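You operate a simulated robot arm through the tools that you are given. There is no shell and no other tool. Be economical: measure what you need, move in short steps, check, and stop when the job is done.

Carry out the task below with a simulated robot arm. There is one attempt and no reset: what you move stays moved.

TASK
Press the yellow button on the timer box three times.

It is judged by the outcome, as a careful person would: the job done as asked, and still so three seconds after it is handed in. It fails if anything else is knocked over, pushed out of place, dropped, spilled or broken.

THE ROBOT
A 7-joint arm with a two-finger parallel gripper, fixed in place. Base frame: the origin is at the foot of the arm, x ahead of it, y to its left, z up; the work surface is at about z = 825. Lengths are in mm, angles in rad, forces in N, time in s.
With the tool pointing down near the work surface it reaches from about 300 to 700 mm from the base axis. Its first joint turns from -1.152 to 1.152 rad. Payload 1.57 kg.
Tool frame: the origin (TCP) lies between the finger pads and is the grasp point; the fingertips stand 30 mm ahead of it; z points along the fingers, y is the line along which they close. The gripper opens to 110 mm. The fingers are 24 mm wide and 12 mm thick; the gripper's body (48 by 112 mm) begins 78 mm behind the TCP.
Orientation is that of the tool frame in the base frame, as [roll, pitch, yaw] about the fixed x, y, z axes, in that order (R = Rz(yaw) Ry(pitch) Rx(roll)). With the fingers straight down and closing along the base's y, the tool's x points along the base's -x, its y along +y and its z along -z.

THE INTERFACE
- The arm moves only by the tool jog_arm. Its argument "steps" is one flat list of numbers, 7 for each row, row after row: the turn, a rotation vector about the tool's x, y, z in rad, then the shift along the tool's x, y, z in mm, then the gripper command, from -1 (fully open) to 1 (shut), values between in proportion. In form: [ax, ay, az, x, y, z, claw, ax, ay, az, x, y, z, claw, ...]. A call has 1 to 10 rows; each row shifts and turns the commanded pose from where the row before left it, along the tool's axes as they then stand. A row lasts 0.2 s, in which the tool goes at most 50 mm and 0.15 rad; a call with a longer step from one row to the next is refused whole, and so is a gripper value outside its range. A pose out of reach is approached as far as the arm can. The call stops where the force on the tool passes 40 N (or 10 N more than at its start, if that is more) or the arm is blocked; 0.2 s more then pass. The fingers move at their own pace (about 108 mm/s each) and stop on an object; they squeeze with about 41 N. The grip force told is the motor's: it shows also when the fingers shut on nothing. Time passes only in rows, and 0.2 s behind the last, so rows that do not move let the fingers close. It gives the time, the measured TCP pose, the force on the tool (base axes), the opening and the grip force at its end, in the units of the frame above (readings bear some noise).
- Cameras (640 x 400 px; columns grow to the right, rows downward): "scene" is fixed at [163.8, -403, 1388.1]; the picture's right is [0.72, -0.69, 0.00], its down [-0.49, -0.52, -0.70] and it looks along [0.48, 0.51, -0.71] (base axes); focal length 355 px, centre (320, 200). "wrist" rides on the gripper at [-36, 0, -80] in the tool frame; the picture's right is [0.00, -1.00, 0.00], its down [0.97, 0.00, -0.24] and it looks along [0.24, 0.00, 0.97] (tool axes); focal length 218 px, centre (320, 200).
- camera(camera): a new picture of that camera. No time passes.
- locate(camera, pixels): for up to 12 pixels [column, row] of the newest picture of that camera ("zoom" is the newest enlarged one), the place [x, y, z] in the base frame of the surface seen there, good to about 2 mm. No time passes.
- close_up(camera, box): a new picture of the part [left, top, right, bottom] of that camera's present view, enlarged. No time passes.
- close_job(): hands the job in; it is judged then, once.

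Work in short steps. Measure before you move; look again where a grasp or a placing could have gone wrong, and mend it. You have 60 turns and 26 pictures in all, the two below and enlarged ones among them. Open the gripper and draw the arm clear of the work before you hand the job in, unless the task says otherwise; then end with one line.

The tools are called after "Emit:" as name(argument=value, ...) on one line, values as JSON. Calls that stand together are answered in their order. jog_arm: Moves the arm, as the interface text tells. Its arguments: {"type":"object","properties":{"steps":{"type":"array"}},"required":["steps"]} The other tools are called the same way: camera (camera) takes a picture; locate (camera, pixels) gives the place of the surface under pixels of a picture; close_up (camera, box) takes an enlarged picture of a part of a camera's view; close_job () hands the job in.

At the start:

```text
time_s: 0.0
tool_pos: [339.4, -247.8, 1061.1]
orientation: [-3.141, 0.002, -3.142]
ft_force: [0.7, 0.6, -0.2]
grip_width: 109.9
grip_force: 0.0
```

scene: 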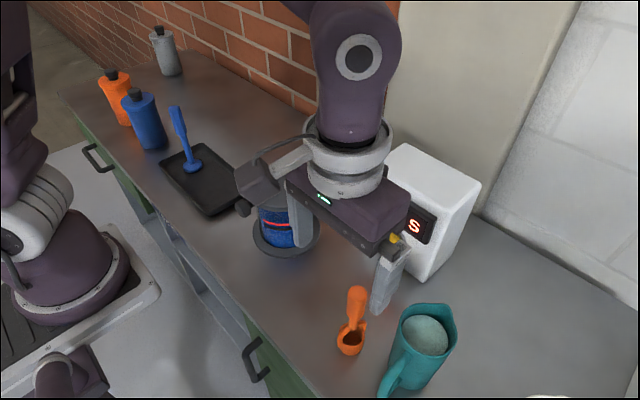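
wrist: 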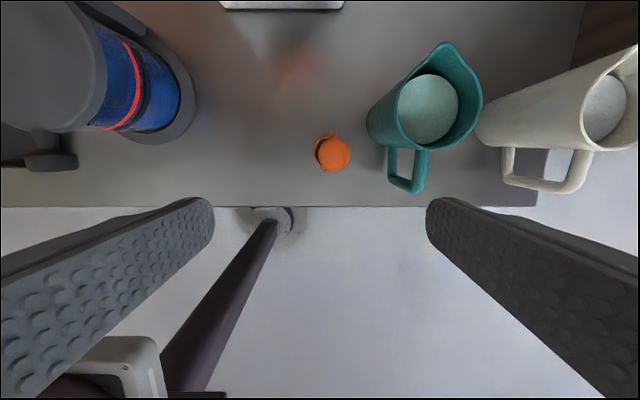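

The white box with a display "S" near (413,226) looks like the timer box; a yellow item shows near (393,238). I take a close-up and locate points.

Emit:
close_up(camera="scene", box=[340, 130, 500, 290])

Emit:
locate(camera="scene", pixels=[[393, 238], [413, 226], [425, 240], [425, 270], [470, 190], [400, 146], [435, 208], [355, 300], [425, 335], [275, 215]])

```text
2.50 times, centred on (420, 210) of scene
```

zoom: 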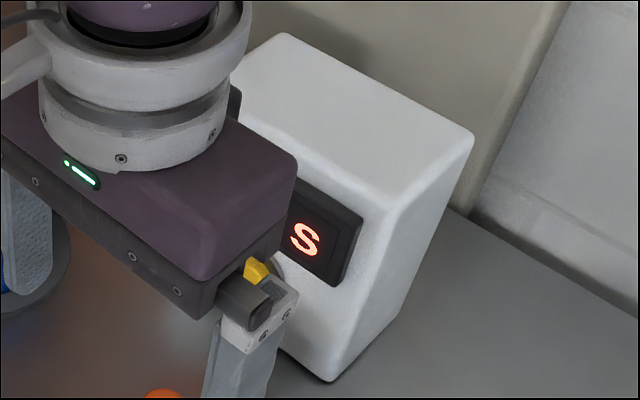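

```text
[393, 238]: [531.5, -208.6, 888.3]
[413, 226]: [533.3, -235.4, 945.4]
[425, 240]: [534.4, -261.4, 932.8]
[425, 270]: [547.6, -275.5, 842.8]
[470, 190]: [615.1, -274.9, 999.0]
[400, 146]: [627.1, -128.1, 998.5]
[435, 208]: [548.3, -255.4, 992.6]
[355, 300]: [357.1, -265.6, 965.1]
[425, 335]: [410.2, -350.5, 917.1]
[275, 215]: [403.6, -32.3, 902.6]
```

The gripper hides the front of the box. I raise it and move it left (+y) for a clear view.

Emit:
jog_arm(steps=[0, 0, 0, 0, 0, -40, 1, 0, 0, 0, 0, 45, -20, 1, 0, 0, 0, 0, 45, 0, 1, 0, 0, 0, 0, 45, 0, 1, 0, 0, 0, 0, 45, 0, 1, 0, 0, 0, 0, 30, 0, 1])

Emit:
camera(camera="scene")

Emit:
close_up(camera="scene", box=[340, 130, 500, 290])

```text
time_s: 1.4
tool_pos: [341.2, -35.8, 1122.2]
orientation: [-3.14, 0.0, -3.14]
ft_force: [0.3, -0.1, -0.3]
grip_width: 0.0
grip_force: 21.3
```

```text
22 pictures are left
```

scene: 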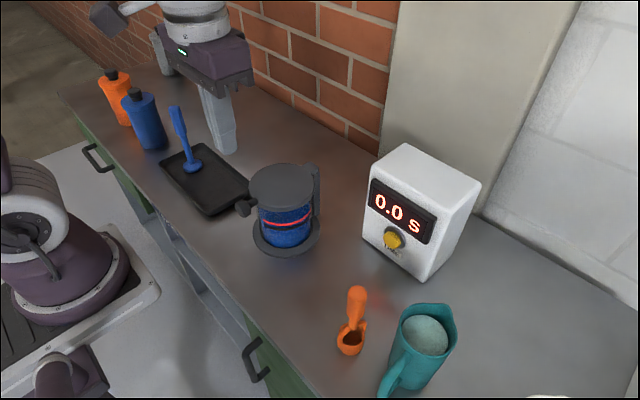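

```text
2.50 times, centred on (420, 210) of scene
```

zoom: 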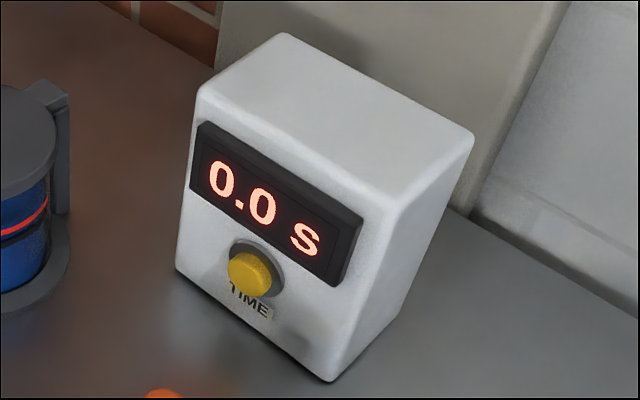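

The button cap is at zoom (250,273). I measure the cap and the front face around it.

Emit:
locate(camera="zoom", pixels=[[250, 273], [240, 268], [258, 283], [247, 290], [255, 258], [277, 270], [190, 230], [310, 310], [200, 275], [320, 365], [205, 100], [380, 210]])

Emit:
locate(camera="scene", pixels=[[358, 290], [352, 345], [347, 330], [416, 306], [450, 308], [437, 375], [285, 175], [315, 170], [300, 245]])

```text
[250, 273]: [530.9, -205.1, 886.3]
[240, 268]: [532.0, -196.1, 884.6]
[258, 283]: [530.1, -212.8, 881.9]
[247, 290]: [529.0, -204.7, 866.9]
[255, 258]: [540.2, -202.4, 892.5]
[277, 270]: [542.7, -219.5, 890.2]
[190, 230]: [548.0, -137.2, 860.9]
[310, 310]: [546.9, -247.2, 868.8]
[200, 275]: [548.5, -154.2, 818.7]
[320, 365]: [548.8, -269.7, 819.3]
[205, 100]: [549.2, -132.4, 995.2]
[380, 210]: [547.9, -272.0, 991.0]
```

```text
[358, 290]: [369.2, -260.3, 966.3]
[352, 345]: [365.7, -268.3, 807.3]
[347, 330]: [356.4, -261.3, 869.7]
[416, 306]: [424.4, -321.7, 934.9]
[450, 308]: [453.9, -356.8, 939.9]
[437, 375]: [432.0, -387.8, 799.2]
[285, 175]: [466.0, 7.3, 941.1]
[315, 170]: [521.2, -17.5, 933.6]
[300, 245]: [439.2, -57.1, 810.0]
```

The face is at x≈548 with its normal along -x. The cap centre is about (530,-204,877) and it sticks out 18 mm. I'll push it with the closed fingertips tilted 45°, so that the body and camera stay back from the box. First I tilt and align in y, up high.

Emit:
jog_arm(steps=[0, -0.131, 0, 0, -28, 0, 1, 0, -0.131, 0, 0, -28, 0, 1, 0, -0.131, 0, 0, -28, 0, 1, 0, -0.131, 0, 0, -28, 0, 1, 0, -0.131, 0, 0, -28, 0, 1, 0, -0.131, 0, 0, -28, 0, 1, 0, 0, 0, 0, 0, 0, 1])

```text
time_s: 3.0
tool_pos: [340.6, -205.7, 1120.8]
orientation: [-3.141, 0.787, -3.141]
ft_force: [0.5, -0.1, 0.8]
grip_width: 0.2
grip_force: 22.0
```

The tilt came out right (pitch 0.787), but at 45° the gripper body would pass close over the orange ladle at (369,-260,966). I reduce the tilt to 35°, go forward, then start down in front of the box.

Emit:
jog_arm(steps=[0, 0.088, 0, 0, 0, 0, 1, 0, 0.088, 0, 0, 0, 0, 1, 0, 0, 0, -29.6, 1.5, 20.7, 1, 0, 0, 0, -29.6, 0, 20.7, 1, 0, 0, 0, -29.6, 0, 20.7, 1, 0, 0, 0, -29.6, 0, 20.7, 1, 0, 0, 0, 25.8, 0, 36.8, 1, 0, 0, 0, 25.8, 0, 36.8, 1, 0, 0, 0, 25.8, 0, 36.8, 1, 0, 0, 0, 0, 0, 0, 1])

Emit:
camera(camera="scene")

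```text
time_s: 5.2
tool_pos: [393.5, -212.3, 1055.0]
orientation: [3.141, 0.61, 3.141]
ft_force: [-0.7, 0.0, 1.0]
grip_width: 0.1
grip_force: 21.5
out of reach, approached as far as the arm can: row 5, 6, 7, 8, 9
```

```text
20 pictures are left
```

scene: 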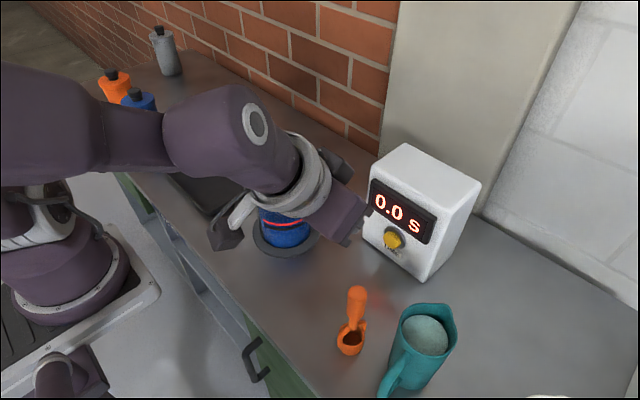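

Some rows were out of reach while high, although the readings are safe. A zero row will show where the command actually stands.

Emit:
jog_arm(steps=[0, 0, 0, 0, 0, 0, 1])

```text
time_s: 5.6
tool_pos: [394.9, -212.4, 1056.7]
orientation: [-3.14, 0.611, -3.14]
ft_force: [-0.7, 0.2, 0.2]
grip_width: 0.0
grip_force: 21.5
```

The command has settled at the measured pose. I go diagonally forward and down, which should be more reachable.

Emit:
jog_arm(steps=[0, 0, 0, 3, 2.7, 30.4, 1, 0, 0, 0, 3, 2.7, 30.4, 1, 0, 0, 0, 3, 2.7, 30.4, 1, 0, 0, 0, 0, 0, 0, 1])

```text
time_s: 6.6
tool_pos: [390.9, -211.1, 1051.0]
orientation: [-3.139, 0.613, 3.141]
ft_force: [0.4, -0.8, 0.1]
grip_width: 0.0
grip_force: 21.2
out of reach, approached as far as the arm can: row 1, 2, 3
```

The arm is still at a limit with 35° of tilt. 25° still leaves about 25 mm of clearance for body and camera, so I reduce to that and try a bit of diagonal motion.

Emit:
jog_arm(steps=[0, 0.088, 0, 0, 0, 0, 1, 0, 0.087, 0, 0, 0, 0, 1, 0, 0, 0, -5, 2, 30, 1, 0, 0, 0, -5, 2, 30, 1, 0, 0, 0, 0, 0, 0, 1])

```text
time_s: 7.8
tool_pos: [393.0, -221.0, 1060.5]
orientation: [-3.133, 0.581, 3.14]
ft_force: [0.8, 0.6, 0.1]
grip_width: 0.0
grip_force: 21.2
out of reach, approached as far as the arm can: row 1, 2, 3, 4
```

The arm is stuck locally, since even turning back is refused. I back up toward the earlier good pose (about x 340, z 1120).

Emit:
jog_arm(steps=[0, 0, 0, 0, 5, -30, 1, 0, 0, 0, 0, 5, -30, 1, 0, 0, 0, 0, 5, -20, 1, 0, 0, 0, 0, 0, 0, 1])

```text
time_s: 8.8
tool_pos: [349.0, -207.5, 1126.0]
orientation: [-3.134, 0.581, 3.139]
ft_force: [-0.4, -0.3, 0.0]
grip_width: 0.0
grip_force: 21.1
```

That worked. I untilt here to about 0.28 rad, then test moving forward and down.

Emit:
jog_arm(steps=[0, 0.1, 0, 0, 0, 0, 1, 0, 0.1, 0, 0, 0, 0, 1, 0, 0.1, 0, 0, 0, 0, 1, 0, 0, 0, 0, 0, 0, 1, 0, 0, 0, -20, 0, 30, 1, 0, 0, 0, -20, 0, 30, 1, 0, 0, 0, -20, 0, 30, 1, 0, 0, 0, 0, 0, 0, 1])

```text
time_s: 10.6
tool_pos: [356.1, -206.4, 1117.8]
orientation: [-3.136, 0.281, 3.139]
ft_force: [-0.5, -0.7, 0.8]
grip_width: 0.2
grip_force: 20.7
out of reach, approached as far as the arm can: row 5, 6, 7
```

Still limited. I go fully vertical, then try forward, and look at the scene.

Emit:
jog_arm(steps=[0, 0.1, 0, 0, 0, -10, 1, 0, 0.1, 0, 0, 0, 0, 1, 0, 0.08, 0, 0, 0, 0, 1, 0, 0, 0, 0, 0, 0, 1, 0, 0, 0, -20, 0, 10, 1, 0, 0, 0, -20, 0, 10, 1, 0, 0, 0, 0, 0, 0, 1])

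Emit:
camera(camera="scene")

```text
time_s: 12.2
tool_pos: [379.1, -206.0, 1127.8]
orientation: [-3.111, 0.13, 3.124]
ft_force: [-0.2, 0.7, 0.0]
grip_width: 0.2
grip_force: 21.5
out of reach, approached as far as the arm can: row 1, 2, 5
```

```text
19 pictures are left
```

scene: 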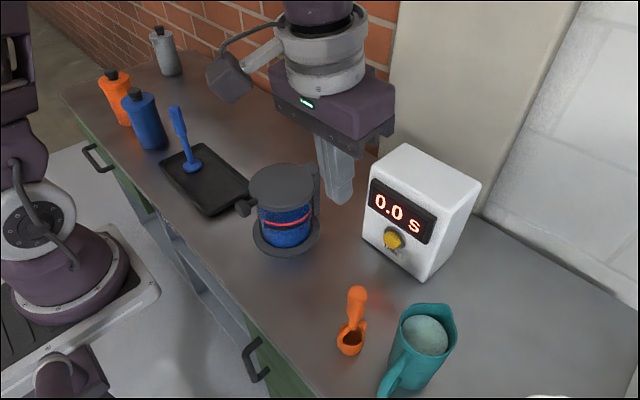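

The tool is now nearly vertical and moving again. I continue forward and down toward (470,-204,1000).

Emit:
jog_arm(steps=[0, 0, 0, -18.4, 0.5, 34.6, 1, 0, 0, 0, -18.4, 0.5, 34.6, 1, 0, 0, 0, -18.4, 0.5, 34.6, 1, 0, 0, 0, -18.4, 0.5, 34.6, 1, 0, 0, 0, 0, 0, 0, 1])

```text
time_s: 13.4
tool_pos: [471.1, -211.5, 999.8]
orientation: [-3.11, 0.129, 3.123]
ft_force: [-0.1, -0.9, 0.4]
grip_width: 0.2
grip_force: 21.3
```

Reached. Now I tilt outward here to about 0.43 rad and correct y.

Emit:
jog_arm(steps=[0, -0.1, 0, 0, 3, 0, 1, 0, -0.1, 0, 0, 2, 0, 1, 0, -0.1, 0, 0, 2, 0, 1, 0, 0, 0, 0, 0, 0, 1])

```text
time_s: 14.4
tool_pos: [470.2, -203.5, 999.6]
orientation: [-3.108, 0.43, 3.133]
ft_force: [-0.4, -0.6, -0.6]
grip_width: 0.0
grip_force: 21.1
```

Pose is good. The contact corner of the fingertips is TCP + (23.4, -22.3) in x,z, so I descend to TCP (490,-204,900), about 16 mm short of the cap.

Emit:
jog_arm(steps=[0, 0, 0, 7.7, 0, 33, 1, 0, 0, 0, 7.7, 0, 33, 1, 0, 0, 0, 7.7, 0, 33, 1, 0, 0, 0, 0, 0, 0, 1])

Emit:
camera(camera="wrist")

Emit:
close_up(camera="scene", box=[300, 100, 500, 300])

```text
time_s: 15.4
tool_pos: [490.0, -209.0, 898.6]
orientation: [-3.108, 0.428, 3.133]
ft_force: [-0.1, 0.1, -0.6]
grip_width: 0.0
grip_force: 21.4
```

```text
18 pictures are left
```

wrist: 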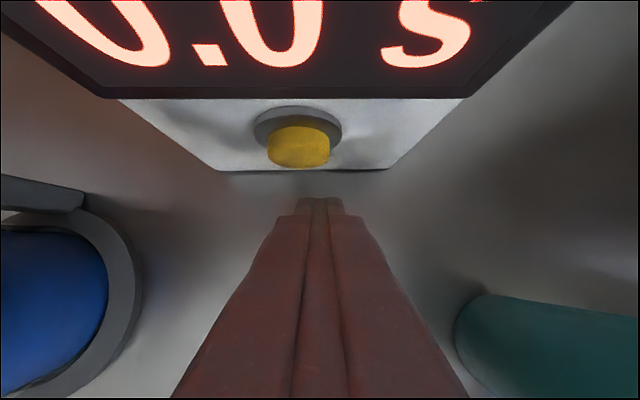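

```text
2.00 times, centred on (400, 200) of scene
```

zoom: 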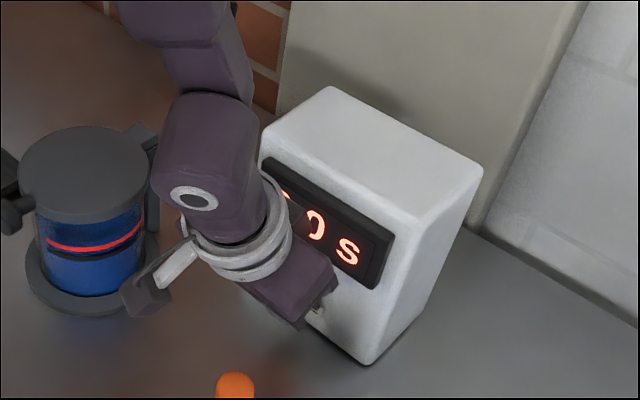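

The cap appears at (300,147) and the fingertips at (320,205), so I'm slightly right of the button. I measure both.

Emit:
locate(camera="wrist", pixels=[[270, 147], [300, 147], [328, 147], [300, 135], [300, 160], [300, 122], [308, 205], [332, 205]])

```text
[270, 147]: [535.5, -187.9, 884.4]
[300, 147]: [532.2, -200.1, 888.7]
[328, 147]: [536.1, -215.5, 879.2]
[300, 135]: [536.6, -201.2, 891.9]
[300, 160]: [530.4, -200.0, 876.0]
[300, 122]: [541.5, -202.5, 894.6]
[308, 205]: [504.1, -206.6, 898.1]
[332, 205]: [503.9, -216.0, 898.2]
```

The button centre is about (530,-202,879), and the finger front matches my model. I shift +8 in y and advance 14 mm in +x.

Emit:
jog_arm(steps=[0, 0, 0, 0, 4, 0, 1, 0, 0, 0, 0, 4, 0, 1, 0, 0, 0, -6.4, 0, 2.9, 1, 0, 0, 0, -6.4, 0, 2.9, 1, 0, 0, 0, 0, 0, 0, 1])

Emit:
camera(camera="wrist")

```text
time_s: 16.6
tool_pos: [505.3, -200.7, 900.4]
orientation: [-3.11, 0.43, 3.135]
ft_force: [-0.5, 0.9, -0.3]
grip_width: 0.1
grip_force: 21.0
```

```text
16 pictures are left
```

wrist: 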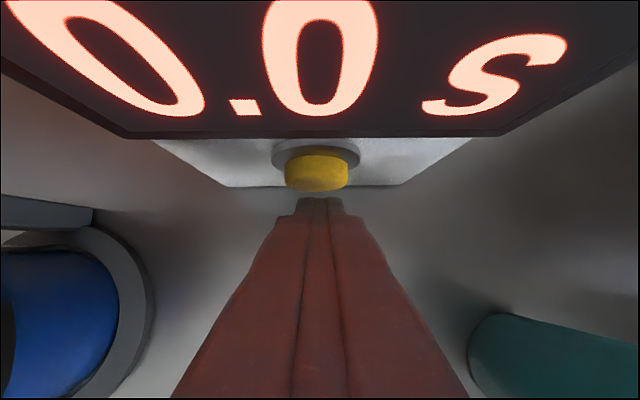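

Aligned: cap centre (317,172) is above the tip at (320,200). I advance in 1.5 mm rows, 4 rows.

Emit:
jog_arm(steps=[0, 0, 0, -1.36, 0, 0.63, 1, 0, 0, 0, -1.36, 0, 0.63, 1, 0, 0, 0, -1.36, 0, 0.63, 1, 0, 0, 0, -1.36, 0, 0.63, 1])

Emit:
camera(camera="wrist")

```text
time_s: 17.6
tool_pos: [509.7, -200.8, 899.7]
orientation: [-3.108, 0.431, 3.133]
ft_force: [-0.8, 0.0, 0.3]
grip_width: 0.2
grip_force: 21.9
```

```text
15 pictures are left
```

wrist: 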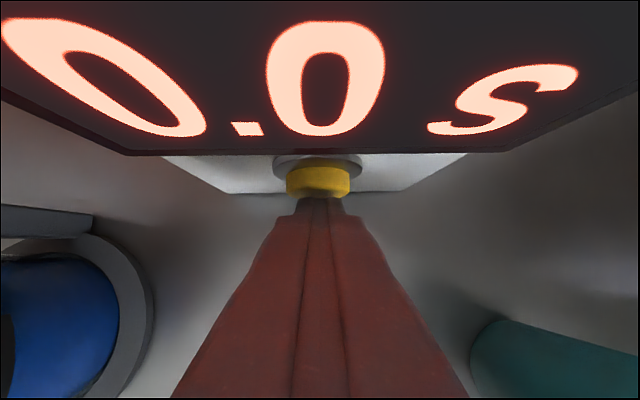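

No contact force yet. Another 4 rows of 1 mm.

Emit:
jog_arm(steps=[0, 0, 0, -0.91, 0, 0.42, 1, 0, 0, 0, -0.91, 0, 0.42, 1, 0, 0, 0, -0.91, 0, 0.42, 1, 0, 0, 0, -0.91, 0, 0.42, 1])

Emit:
camera(camera="wrist")

```text
time_s: 18.6
tool_pos: [514.3, -199.9, 900.3]
orientation: [-3.108, 0.429, 3.133]
ft_force: [-2.9, -0.4, 0.7]
grip_width: 0.3
grip_force: 21.3
```

```text
14 pictures are left
```

wrist: 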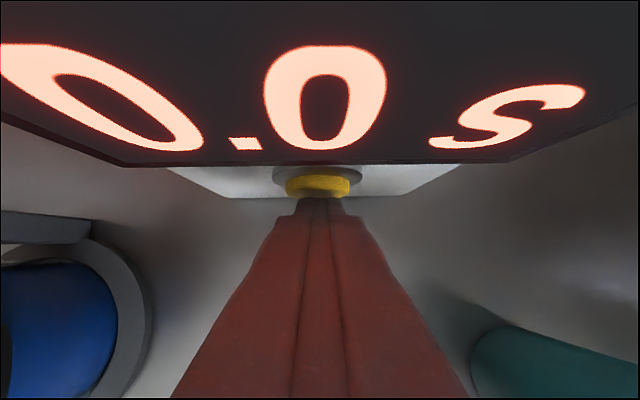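

The force is -2.9 N in x and the cap is moving in, with the display still 0.0. I push a little further.

Emit:
jog_arm(steps=[0, 0, 0, -0.91, 0, 0.42, 1, 0, 0, 0, -0.91, 0, 0.42, 1])

Emit:
camera(camera="wrist")

```text
time_s: 19.2
tool_pos: [514.7, -199.9, 900.0]
orientation: [-3.109, 0.428, 3.132]
ft_force: [-7.3, -1.3, -0.3]
grip_width: 0.1
grip_force: 21.3
```

```text
13 pictures are left
```

wrist: 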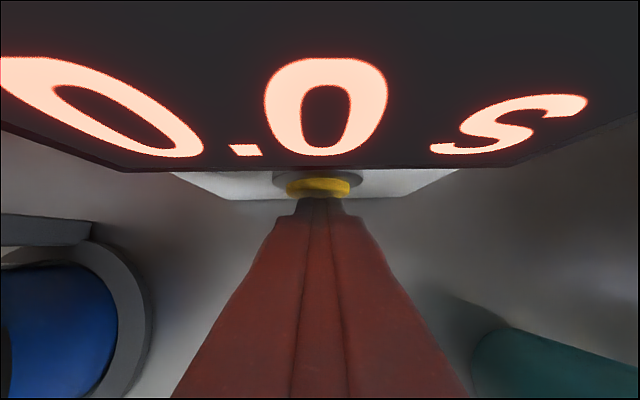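

The force is 7.3 N and the cap is partly in. I continue 2 mm more.

Emit:
jog_arm(steps=[0, 0, 0, -0.91, 0, 0.42, 1, 0, 0, 0, -0.91, 0, 0.42, 1])

Emit:
camera(camera="wrist")

```text
time_s: 19.8
tool_pos: [516.8, -200.4, 898.9]
orientation: [-3.112, 0.427, 3.134]
ft_force: [-19.0, 2.3, 5.5]
grip_width: 0.0
grip_force: 21.3
```

```text
12 pictures are left
```

wrist: 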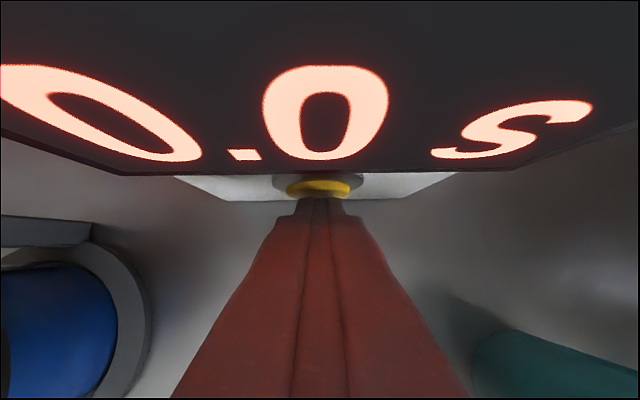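

The force jumped to 19 N, so the cap is at its stop. I release by backing off 12 mm and check the display and cap.

Emit:
jog_arm(steps=[0, 0, 0, 5.5, 0, -2.5, 1, 0, 0, 0, 5.5, 0, -2.5, 1, 0, 0, 0, 0, 0, 0, 1])

Emit:
camera(camera="wrist")

```text
time_s: 20.6
tool_pos: [506.9, -198.5, 900.0]
orientation: [-3.109, 0.43, 3.132]
ft_force: [0.7, -0.5, 1.1]
grip_width: 0.0
grip_force: 21.4
```

```text
11 pictures are left
```

wrist: 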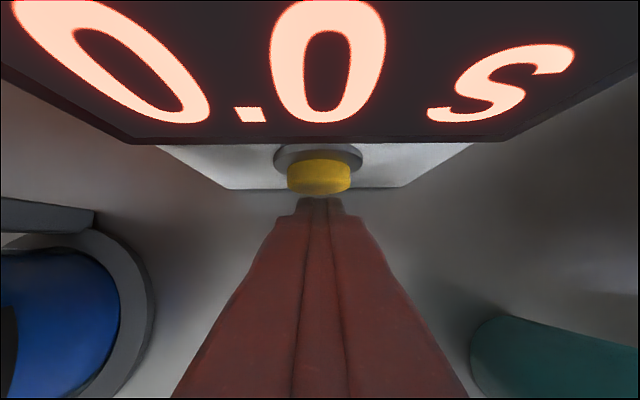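

The cap sprang back and the display still reads 0.0. I wait a second and look again to see whether the timer responds.

Emit:
jog_arm(steps=[0, 0, 0, 0, 0, 0, 1, 0, 0, 0, 0, 0, 0, 1, 0, 0, 0, 0, 0, 0, 1, 0, 0, 0, 0, 0, 0, 1])

Emit:
close_up(camera="scene", box=[300, 100, 500, 300])

Emit:
locate(camera="wrist", pixels=[[319, 175], [319, 182], [319, 190], [300, 182], [338, 182], [319, 200]])

```text
time_s: 21.6
tool_pos: [505.7, -199.1, 900.2]
orientation: [-3.109, 0.429, 3.132]
ft_force: [-1.0, 0.3, 0.6]
grip_width: 0.0
grip_force: 21.4
```

```text
2.00 times, centred on (400, 200) of scene
```

zoom: 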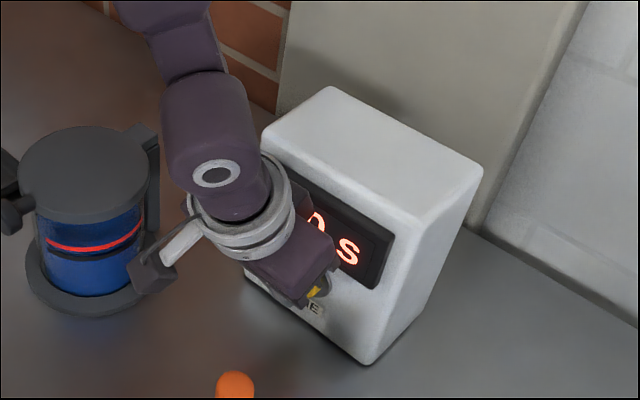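

```text
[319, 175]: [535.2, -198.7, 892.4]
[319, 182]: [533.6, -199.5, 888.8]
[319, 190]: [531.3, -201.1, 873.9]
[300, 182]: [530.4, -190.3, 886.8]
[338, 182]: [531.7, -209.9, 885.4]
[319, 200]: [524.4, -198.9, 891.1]
```

The box hasn't moved and the cap is back at x≈531. The display may simply not respond. For press 2 I push to the same depth and slightly beyond, to see whether the first press really reached the stop.

Emit:
jog_arm(steps=[0, 0, 0, -4.55, 0, 2.1, 1, 0, 0, 0, -4.55, 0, 2.1, 1, 0, 0, 0, -1.82, 0, 0.84, 1, 0, 0, 0, -1.36, 0, 0.63, 1, 0, 0, 0, -0.91, 0, 0.42, 1])

Emit:
camera(camera="wrist")

```text
time_s: 22.8
tool_pos: [519.2, -198.9, 898.9]
orientation: [-3.111, 0.425, 3.13]
ft_force: [-29.4, -5.0, 2.5]
grip_width: 0.1
grip_force: 21.6
```

```text
9 pictures are left
```

wrist: 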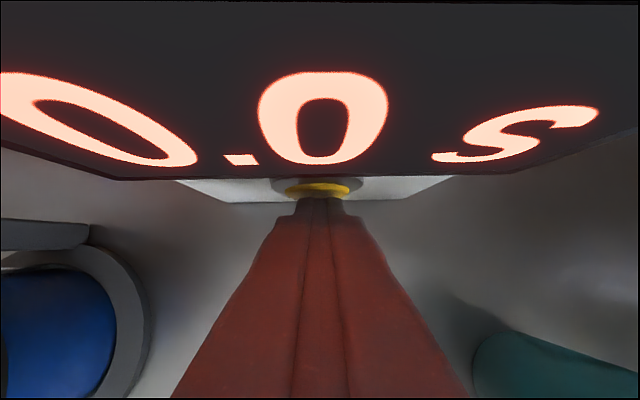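

Force is 29 N at TCP x 519. That looks like a roughly linear spring, so the stop may not be reached yet. I check that the box isn't sliding and how deep the cap is.

Emit:
locate(camera="wrist", pixels=[[319, 186], [319, 193], [319, 181], [280, 185], [358, 185], [319, 199], [220, 195], [415, 195], [100, 100], [230, 100], [410, 100], [500, 40]])

Emit:
close_up(camera="scene", box=[300, 100, 500, 300])

```text
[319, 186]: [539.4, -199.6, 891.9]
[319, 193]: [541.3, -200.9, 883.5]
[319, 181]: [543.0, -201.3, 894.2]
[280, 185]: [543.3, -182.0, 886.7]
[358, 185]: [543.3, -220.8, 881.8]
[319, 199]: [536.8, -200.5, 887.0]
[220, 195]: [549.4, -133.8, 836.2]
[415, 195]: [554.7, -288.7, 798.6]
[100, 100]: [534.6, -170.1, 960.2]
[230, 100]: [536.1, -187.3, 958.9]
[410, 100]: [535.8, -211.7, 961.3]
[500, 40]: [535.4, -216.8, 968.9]
```

```text
2.00 times, centred on (400, 200) of scene
```

zoom: 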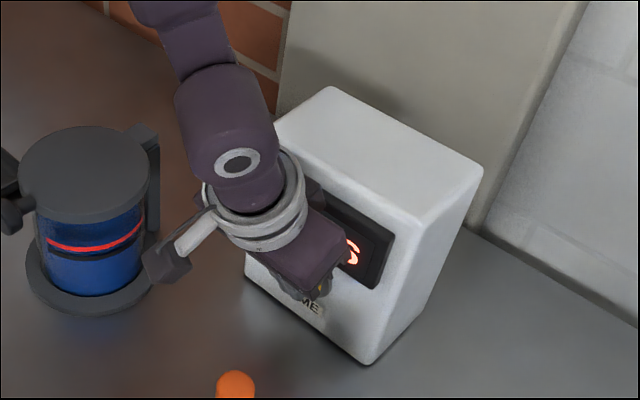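

The box is exactly where it was; the cap is now about 8 mm in, nearly flush with the bezel. I push 1.5 mm more to find the hard stop while watching the display.

Emit:
jog_arm(steps=[0, 0, 0, -0.7, 0, 0.3, 1, 0, 0, 0, -0.7, 0, 0.3, 1])

Emit:
camera(camera="wrist")

```text
time_s: 23.4
tool_pos: [518.1, -199.9, 898.5]
orientation: [-3.113, 0.424, 3.131]
ft_force: [-38.0, -9.1, -2.8]
grip_width: 0.0
grip_force: 21.1
```

```text
7 pictures are left
```

wrist: 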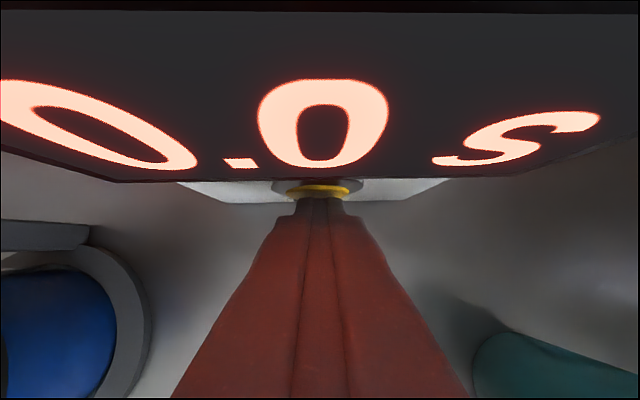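

Force is 38 N with no further travel, so this is the hard stop. I release and check the display.

Emit:
jog_arm(steps=[0, 0, 0, 6, 0, -2.8, 1, 0, 0, 0, 6, 0, -2.8, 1, 0, 0, 0, 1, 0, -0.5, 1, 0, 0, 0, 0, 0, 0, 1, 0, 0, 0, 0, 0, 0, 1])

Emit:
camera(camera="wrist")

```text
time_s: 24.6
tool_pos: [507.8, -199.0, 899.6]
orientation: [-3.109, 0.429, 3.131]
ft_force: [0.0, 0.8, 0.3]
grip_width: 0.0
grip_force: 21.7
```

```text
6 pictures are left
```

wrist: 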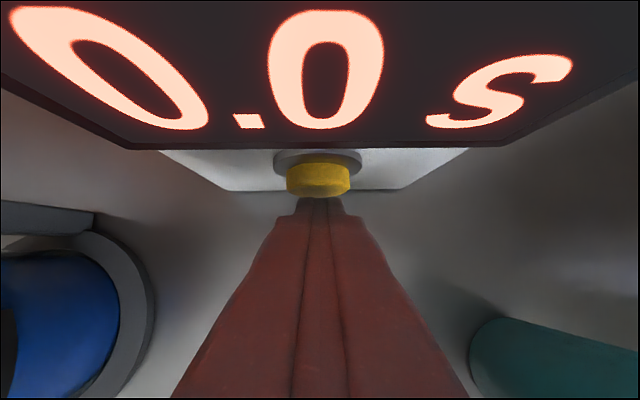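

The cap returned fully and the display is evidently static. For press 3 I read force per 1 mm with settling, to find the knee in the force curve and confirm that press 1 (19 N) was at the stop.

Emit:
jog_arm(steps=[0, 0, 0, -2.4, 0, 1.1, 1, 0, 0, 0, -2.4, 0, 1.1, 1, 0, 0, 0, 0, 0, 0, 1, 0, 0, 0, 0, 0, 0, 1])

Emit:
jog_arm(steps=[0, 0, 0, -0.91, 0, 0.42, 1, 0, 0, 0, 0, 0, 0, 1, 0, 0, 0, 0, 0, 0, 1])

Emit:
jog_arm(steps=[0, 0, 0, -0.91, 0, 0.42, 1, 0, 0, 0, 0, 0, 0, 1, 0, 0, 0, 0, 0, 0, 1])

Emit:
jog_arm(steps=[0, 0, 0, -0.91, 0, 0.42, 1, 0, 0, 0, 0, 0, 0, 1, 0, 0, 0, 0, 0, 0, 1])

Emit:
jog_arm(steps=[0, 0, 0, -0.91, 0, 0.42, 1, 0, 0, 0, 0, 0, 0, 1, 0, 0, 0, 0, 0, 0, 1])

Emit:
jog_arm(steps=[0, 0, 0, -0.91, 0, 0.42, 1, 0, 0, 0, 0, 0, 0, 1, 0, 0, 0, 0, 0, 0, 1])

Emit:
jog_arm(steps=[0, 0, 0, -0.91, 0, 0.42, 1, 0, 0, 0, 0, 0, 0, 1, 0, 0, 0, 0, 0, 0, 1])

```text
time_s: 25.6
tool_pos: [512.9, -198.6, 899.3]
orientation: [-3.109, 0.429, 3.133]
ft_force: [-2.2, -0.3, -1.0]
grip_width: 0.2
grip_force: 21.4
```

```text
time_s: 26.4
tool_pos: [513.6, -199.9, 900.9]
orientation: [-3.108, 0.428, 3.132]
ft_force: [-3.1, 1.8, 0.1]
grip_width: 0.0
grip_force: 21.0
```

```text
time_s: 27.2
tool_pos: [514.3, -200.2, 898.5]
orientation: [-3.109, 0.429, 3.132]
ft_force: [-3.2, 0.8, 1.1]
grip_width: 0.0
grip_force: 20.9
```

```text
time_s: 28.0
tool_pos: [515.8, -199.9, 900.1]
orientation: [-3.108, 0.427, 3.132]
ft_force: [-8.9, -0.2, 1.0]
grip_width: 0.0
grip_force: 21.2
```

```text
time_s: 28.8
tool_pos: [514.9, -200.3, 899.3]
orientation: [-3.11, 0.427, 3.132]
ft_force: [-14.8, 2.8, -1.4]
grip_width: 0.0
grip_force: 20.9
```

```text
time_s: 29.6
tool_pos: [516.1, -198.6, 898.9]
orientation: [-3.11, 0.427, 3.13]
ft_force: [-21.1, 2.0, -3.6]
grip_width: 0.0
grip_force: 21.2
```

```text
time_s: 30.4
tool_pos: [518.3, -199.6, 900.0]
orientation: [-3.109, 0.426, 3.131]
ft_force: [-22.8, 0.1, -8.4]
grip_width: 0.3
grip_force: 21.5
```

The knee is clear: about 3 N on the spring, then 6 N/mm against the stop. So press 1 at 19 N was a full press, and this is the third. I release, back off 30 mm, rise and open the gripper once up.

Emit:
jog_arm(steps=[0, 0, 0, 13.6, 0, -6.3, 1, 0, 0, 0, 13.6, 0, -6.3, 1, 0, 0, 0, -16.7, 0, -36.4, 1, 0, 0, 0, -16.7, 0, -36.4, 1, 0, 0, 0, -12, 0, -36.4, 1, 0, 0, 0, 0, 0, -36, 1, 0, 0, 0, 0, 0, 0, -1, 0, 0, 0, 0, 0, 0, -1, 0, 0, 0, 0, 0, 0, -1, 0, 0, 0, 0, 0, 0, -1])

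Emit:
camera(camera="scene")

```text
time_s: 32.6
tool_pos: [469.3, -193.4, 1051.1]
orientation: [-3.109, 0.43, 3.133]
ft_force: [-0.8, -0.2, 0.6]
grip_width: 110.0
grip_force: 0.0
```

```text
5 pictures are left
```

scene: 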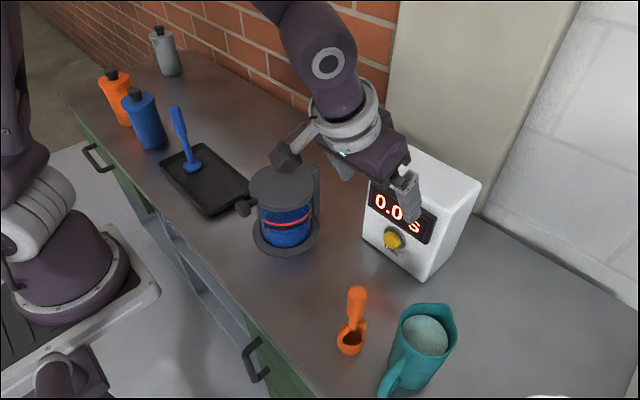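

The cap is out again, and the box, ladle, mugs and the rest are where they were. The arm is clear, so I hand in.

Emit:
close_job()

```text
The job is handed in.
```

I pressed the yellow button three times, each time to its stop and fully released. Nothing else was moved, but the display stayed at 0.0 s throughout, so the press count rests on the force readings and the cap springing back.
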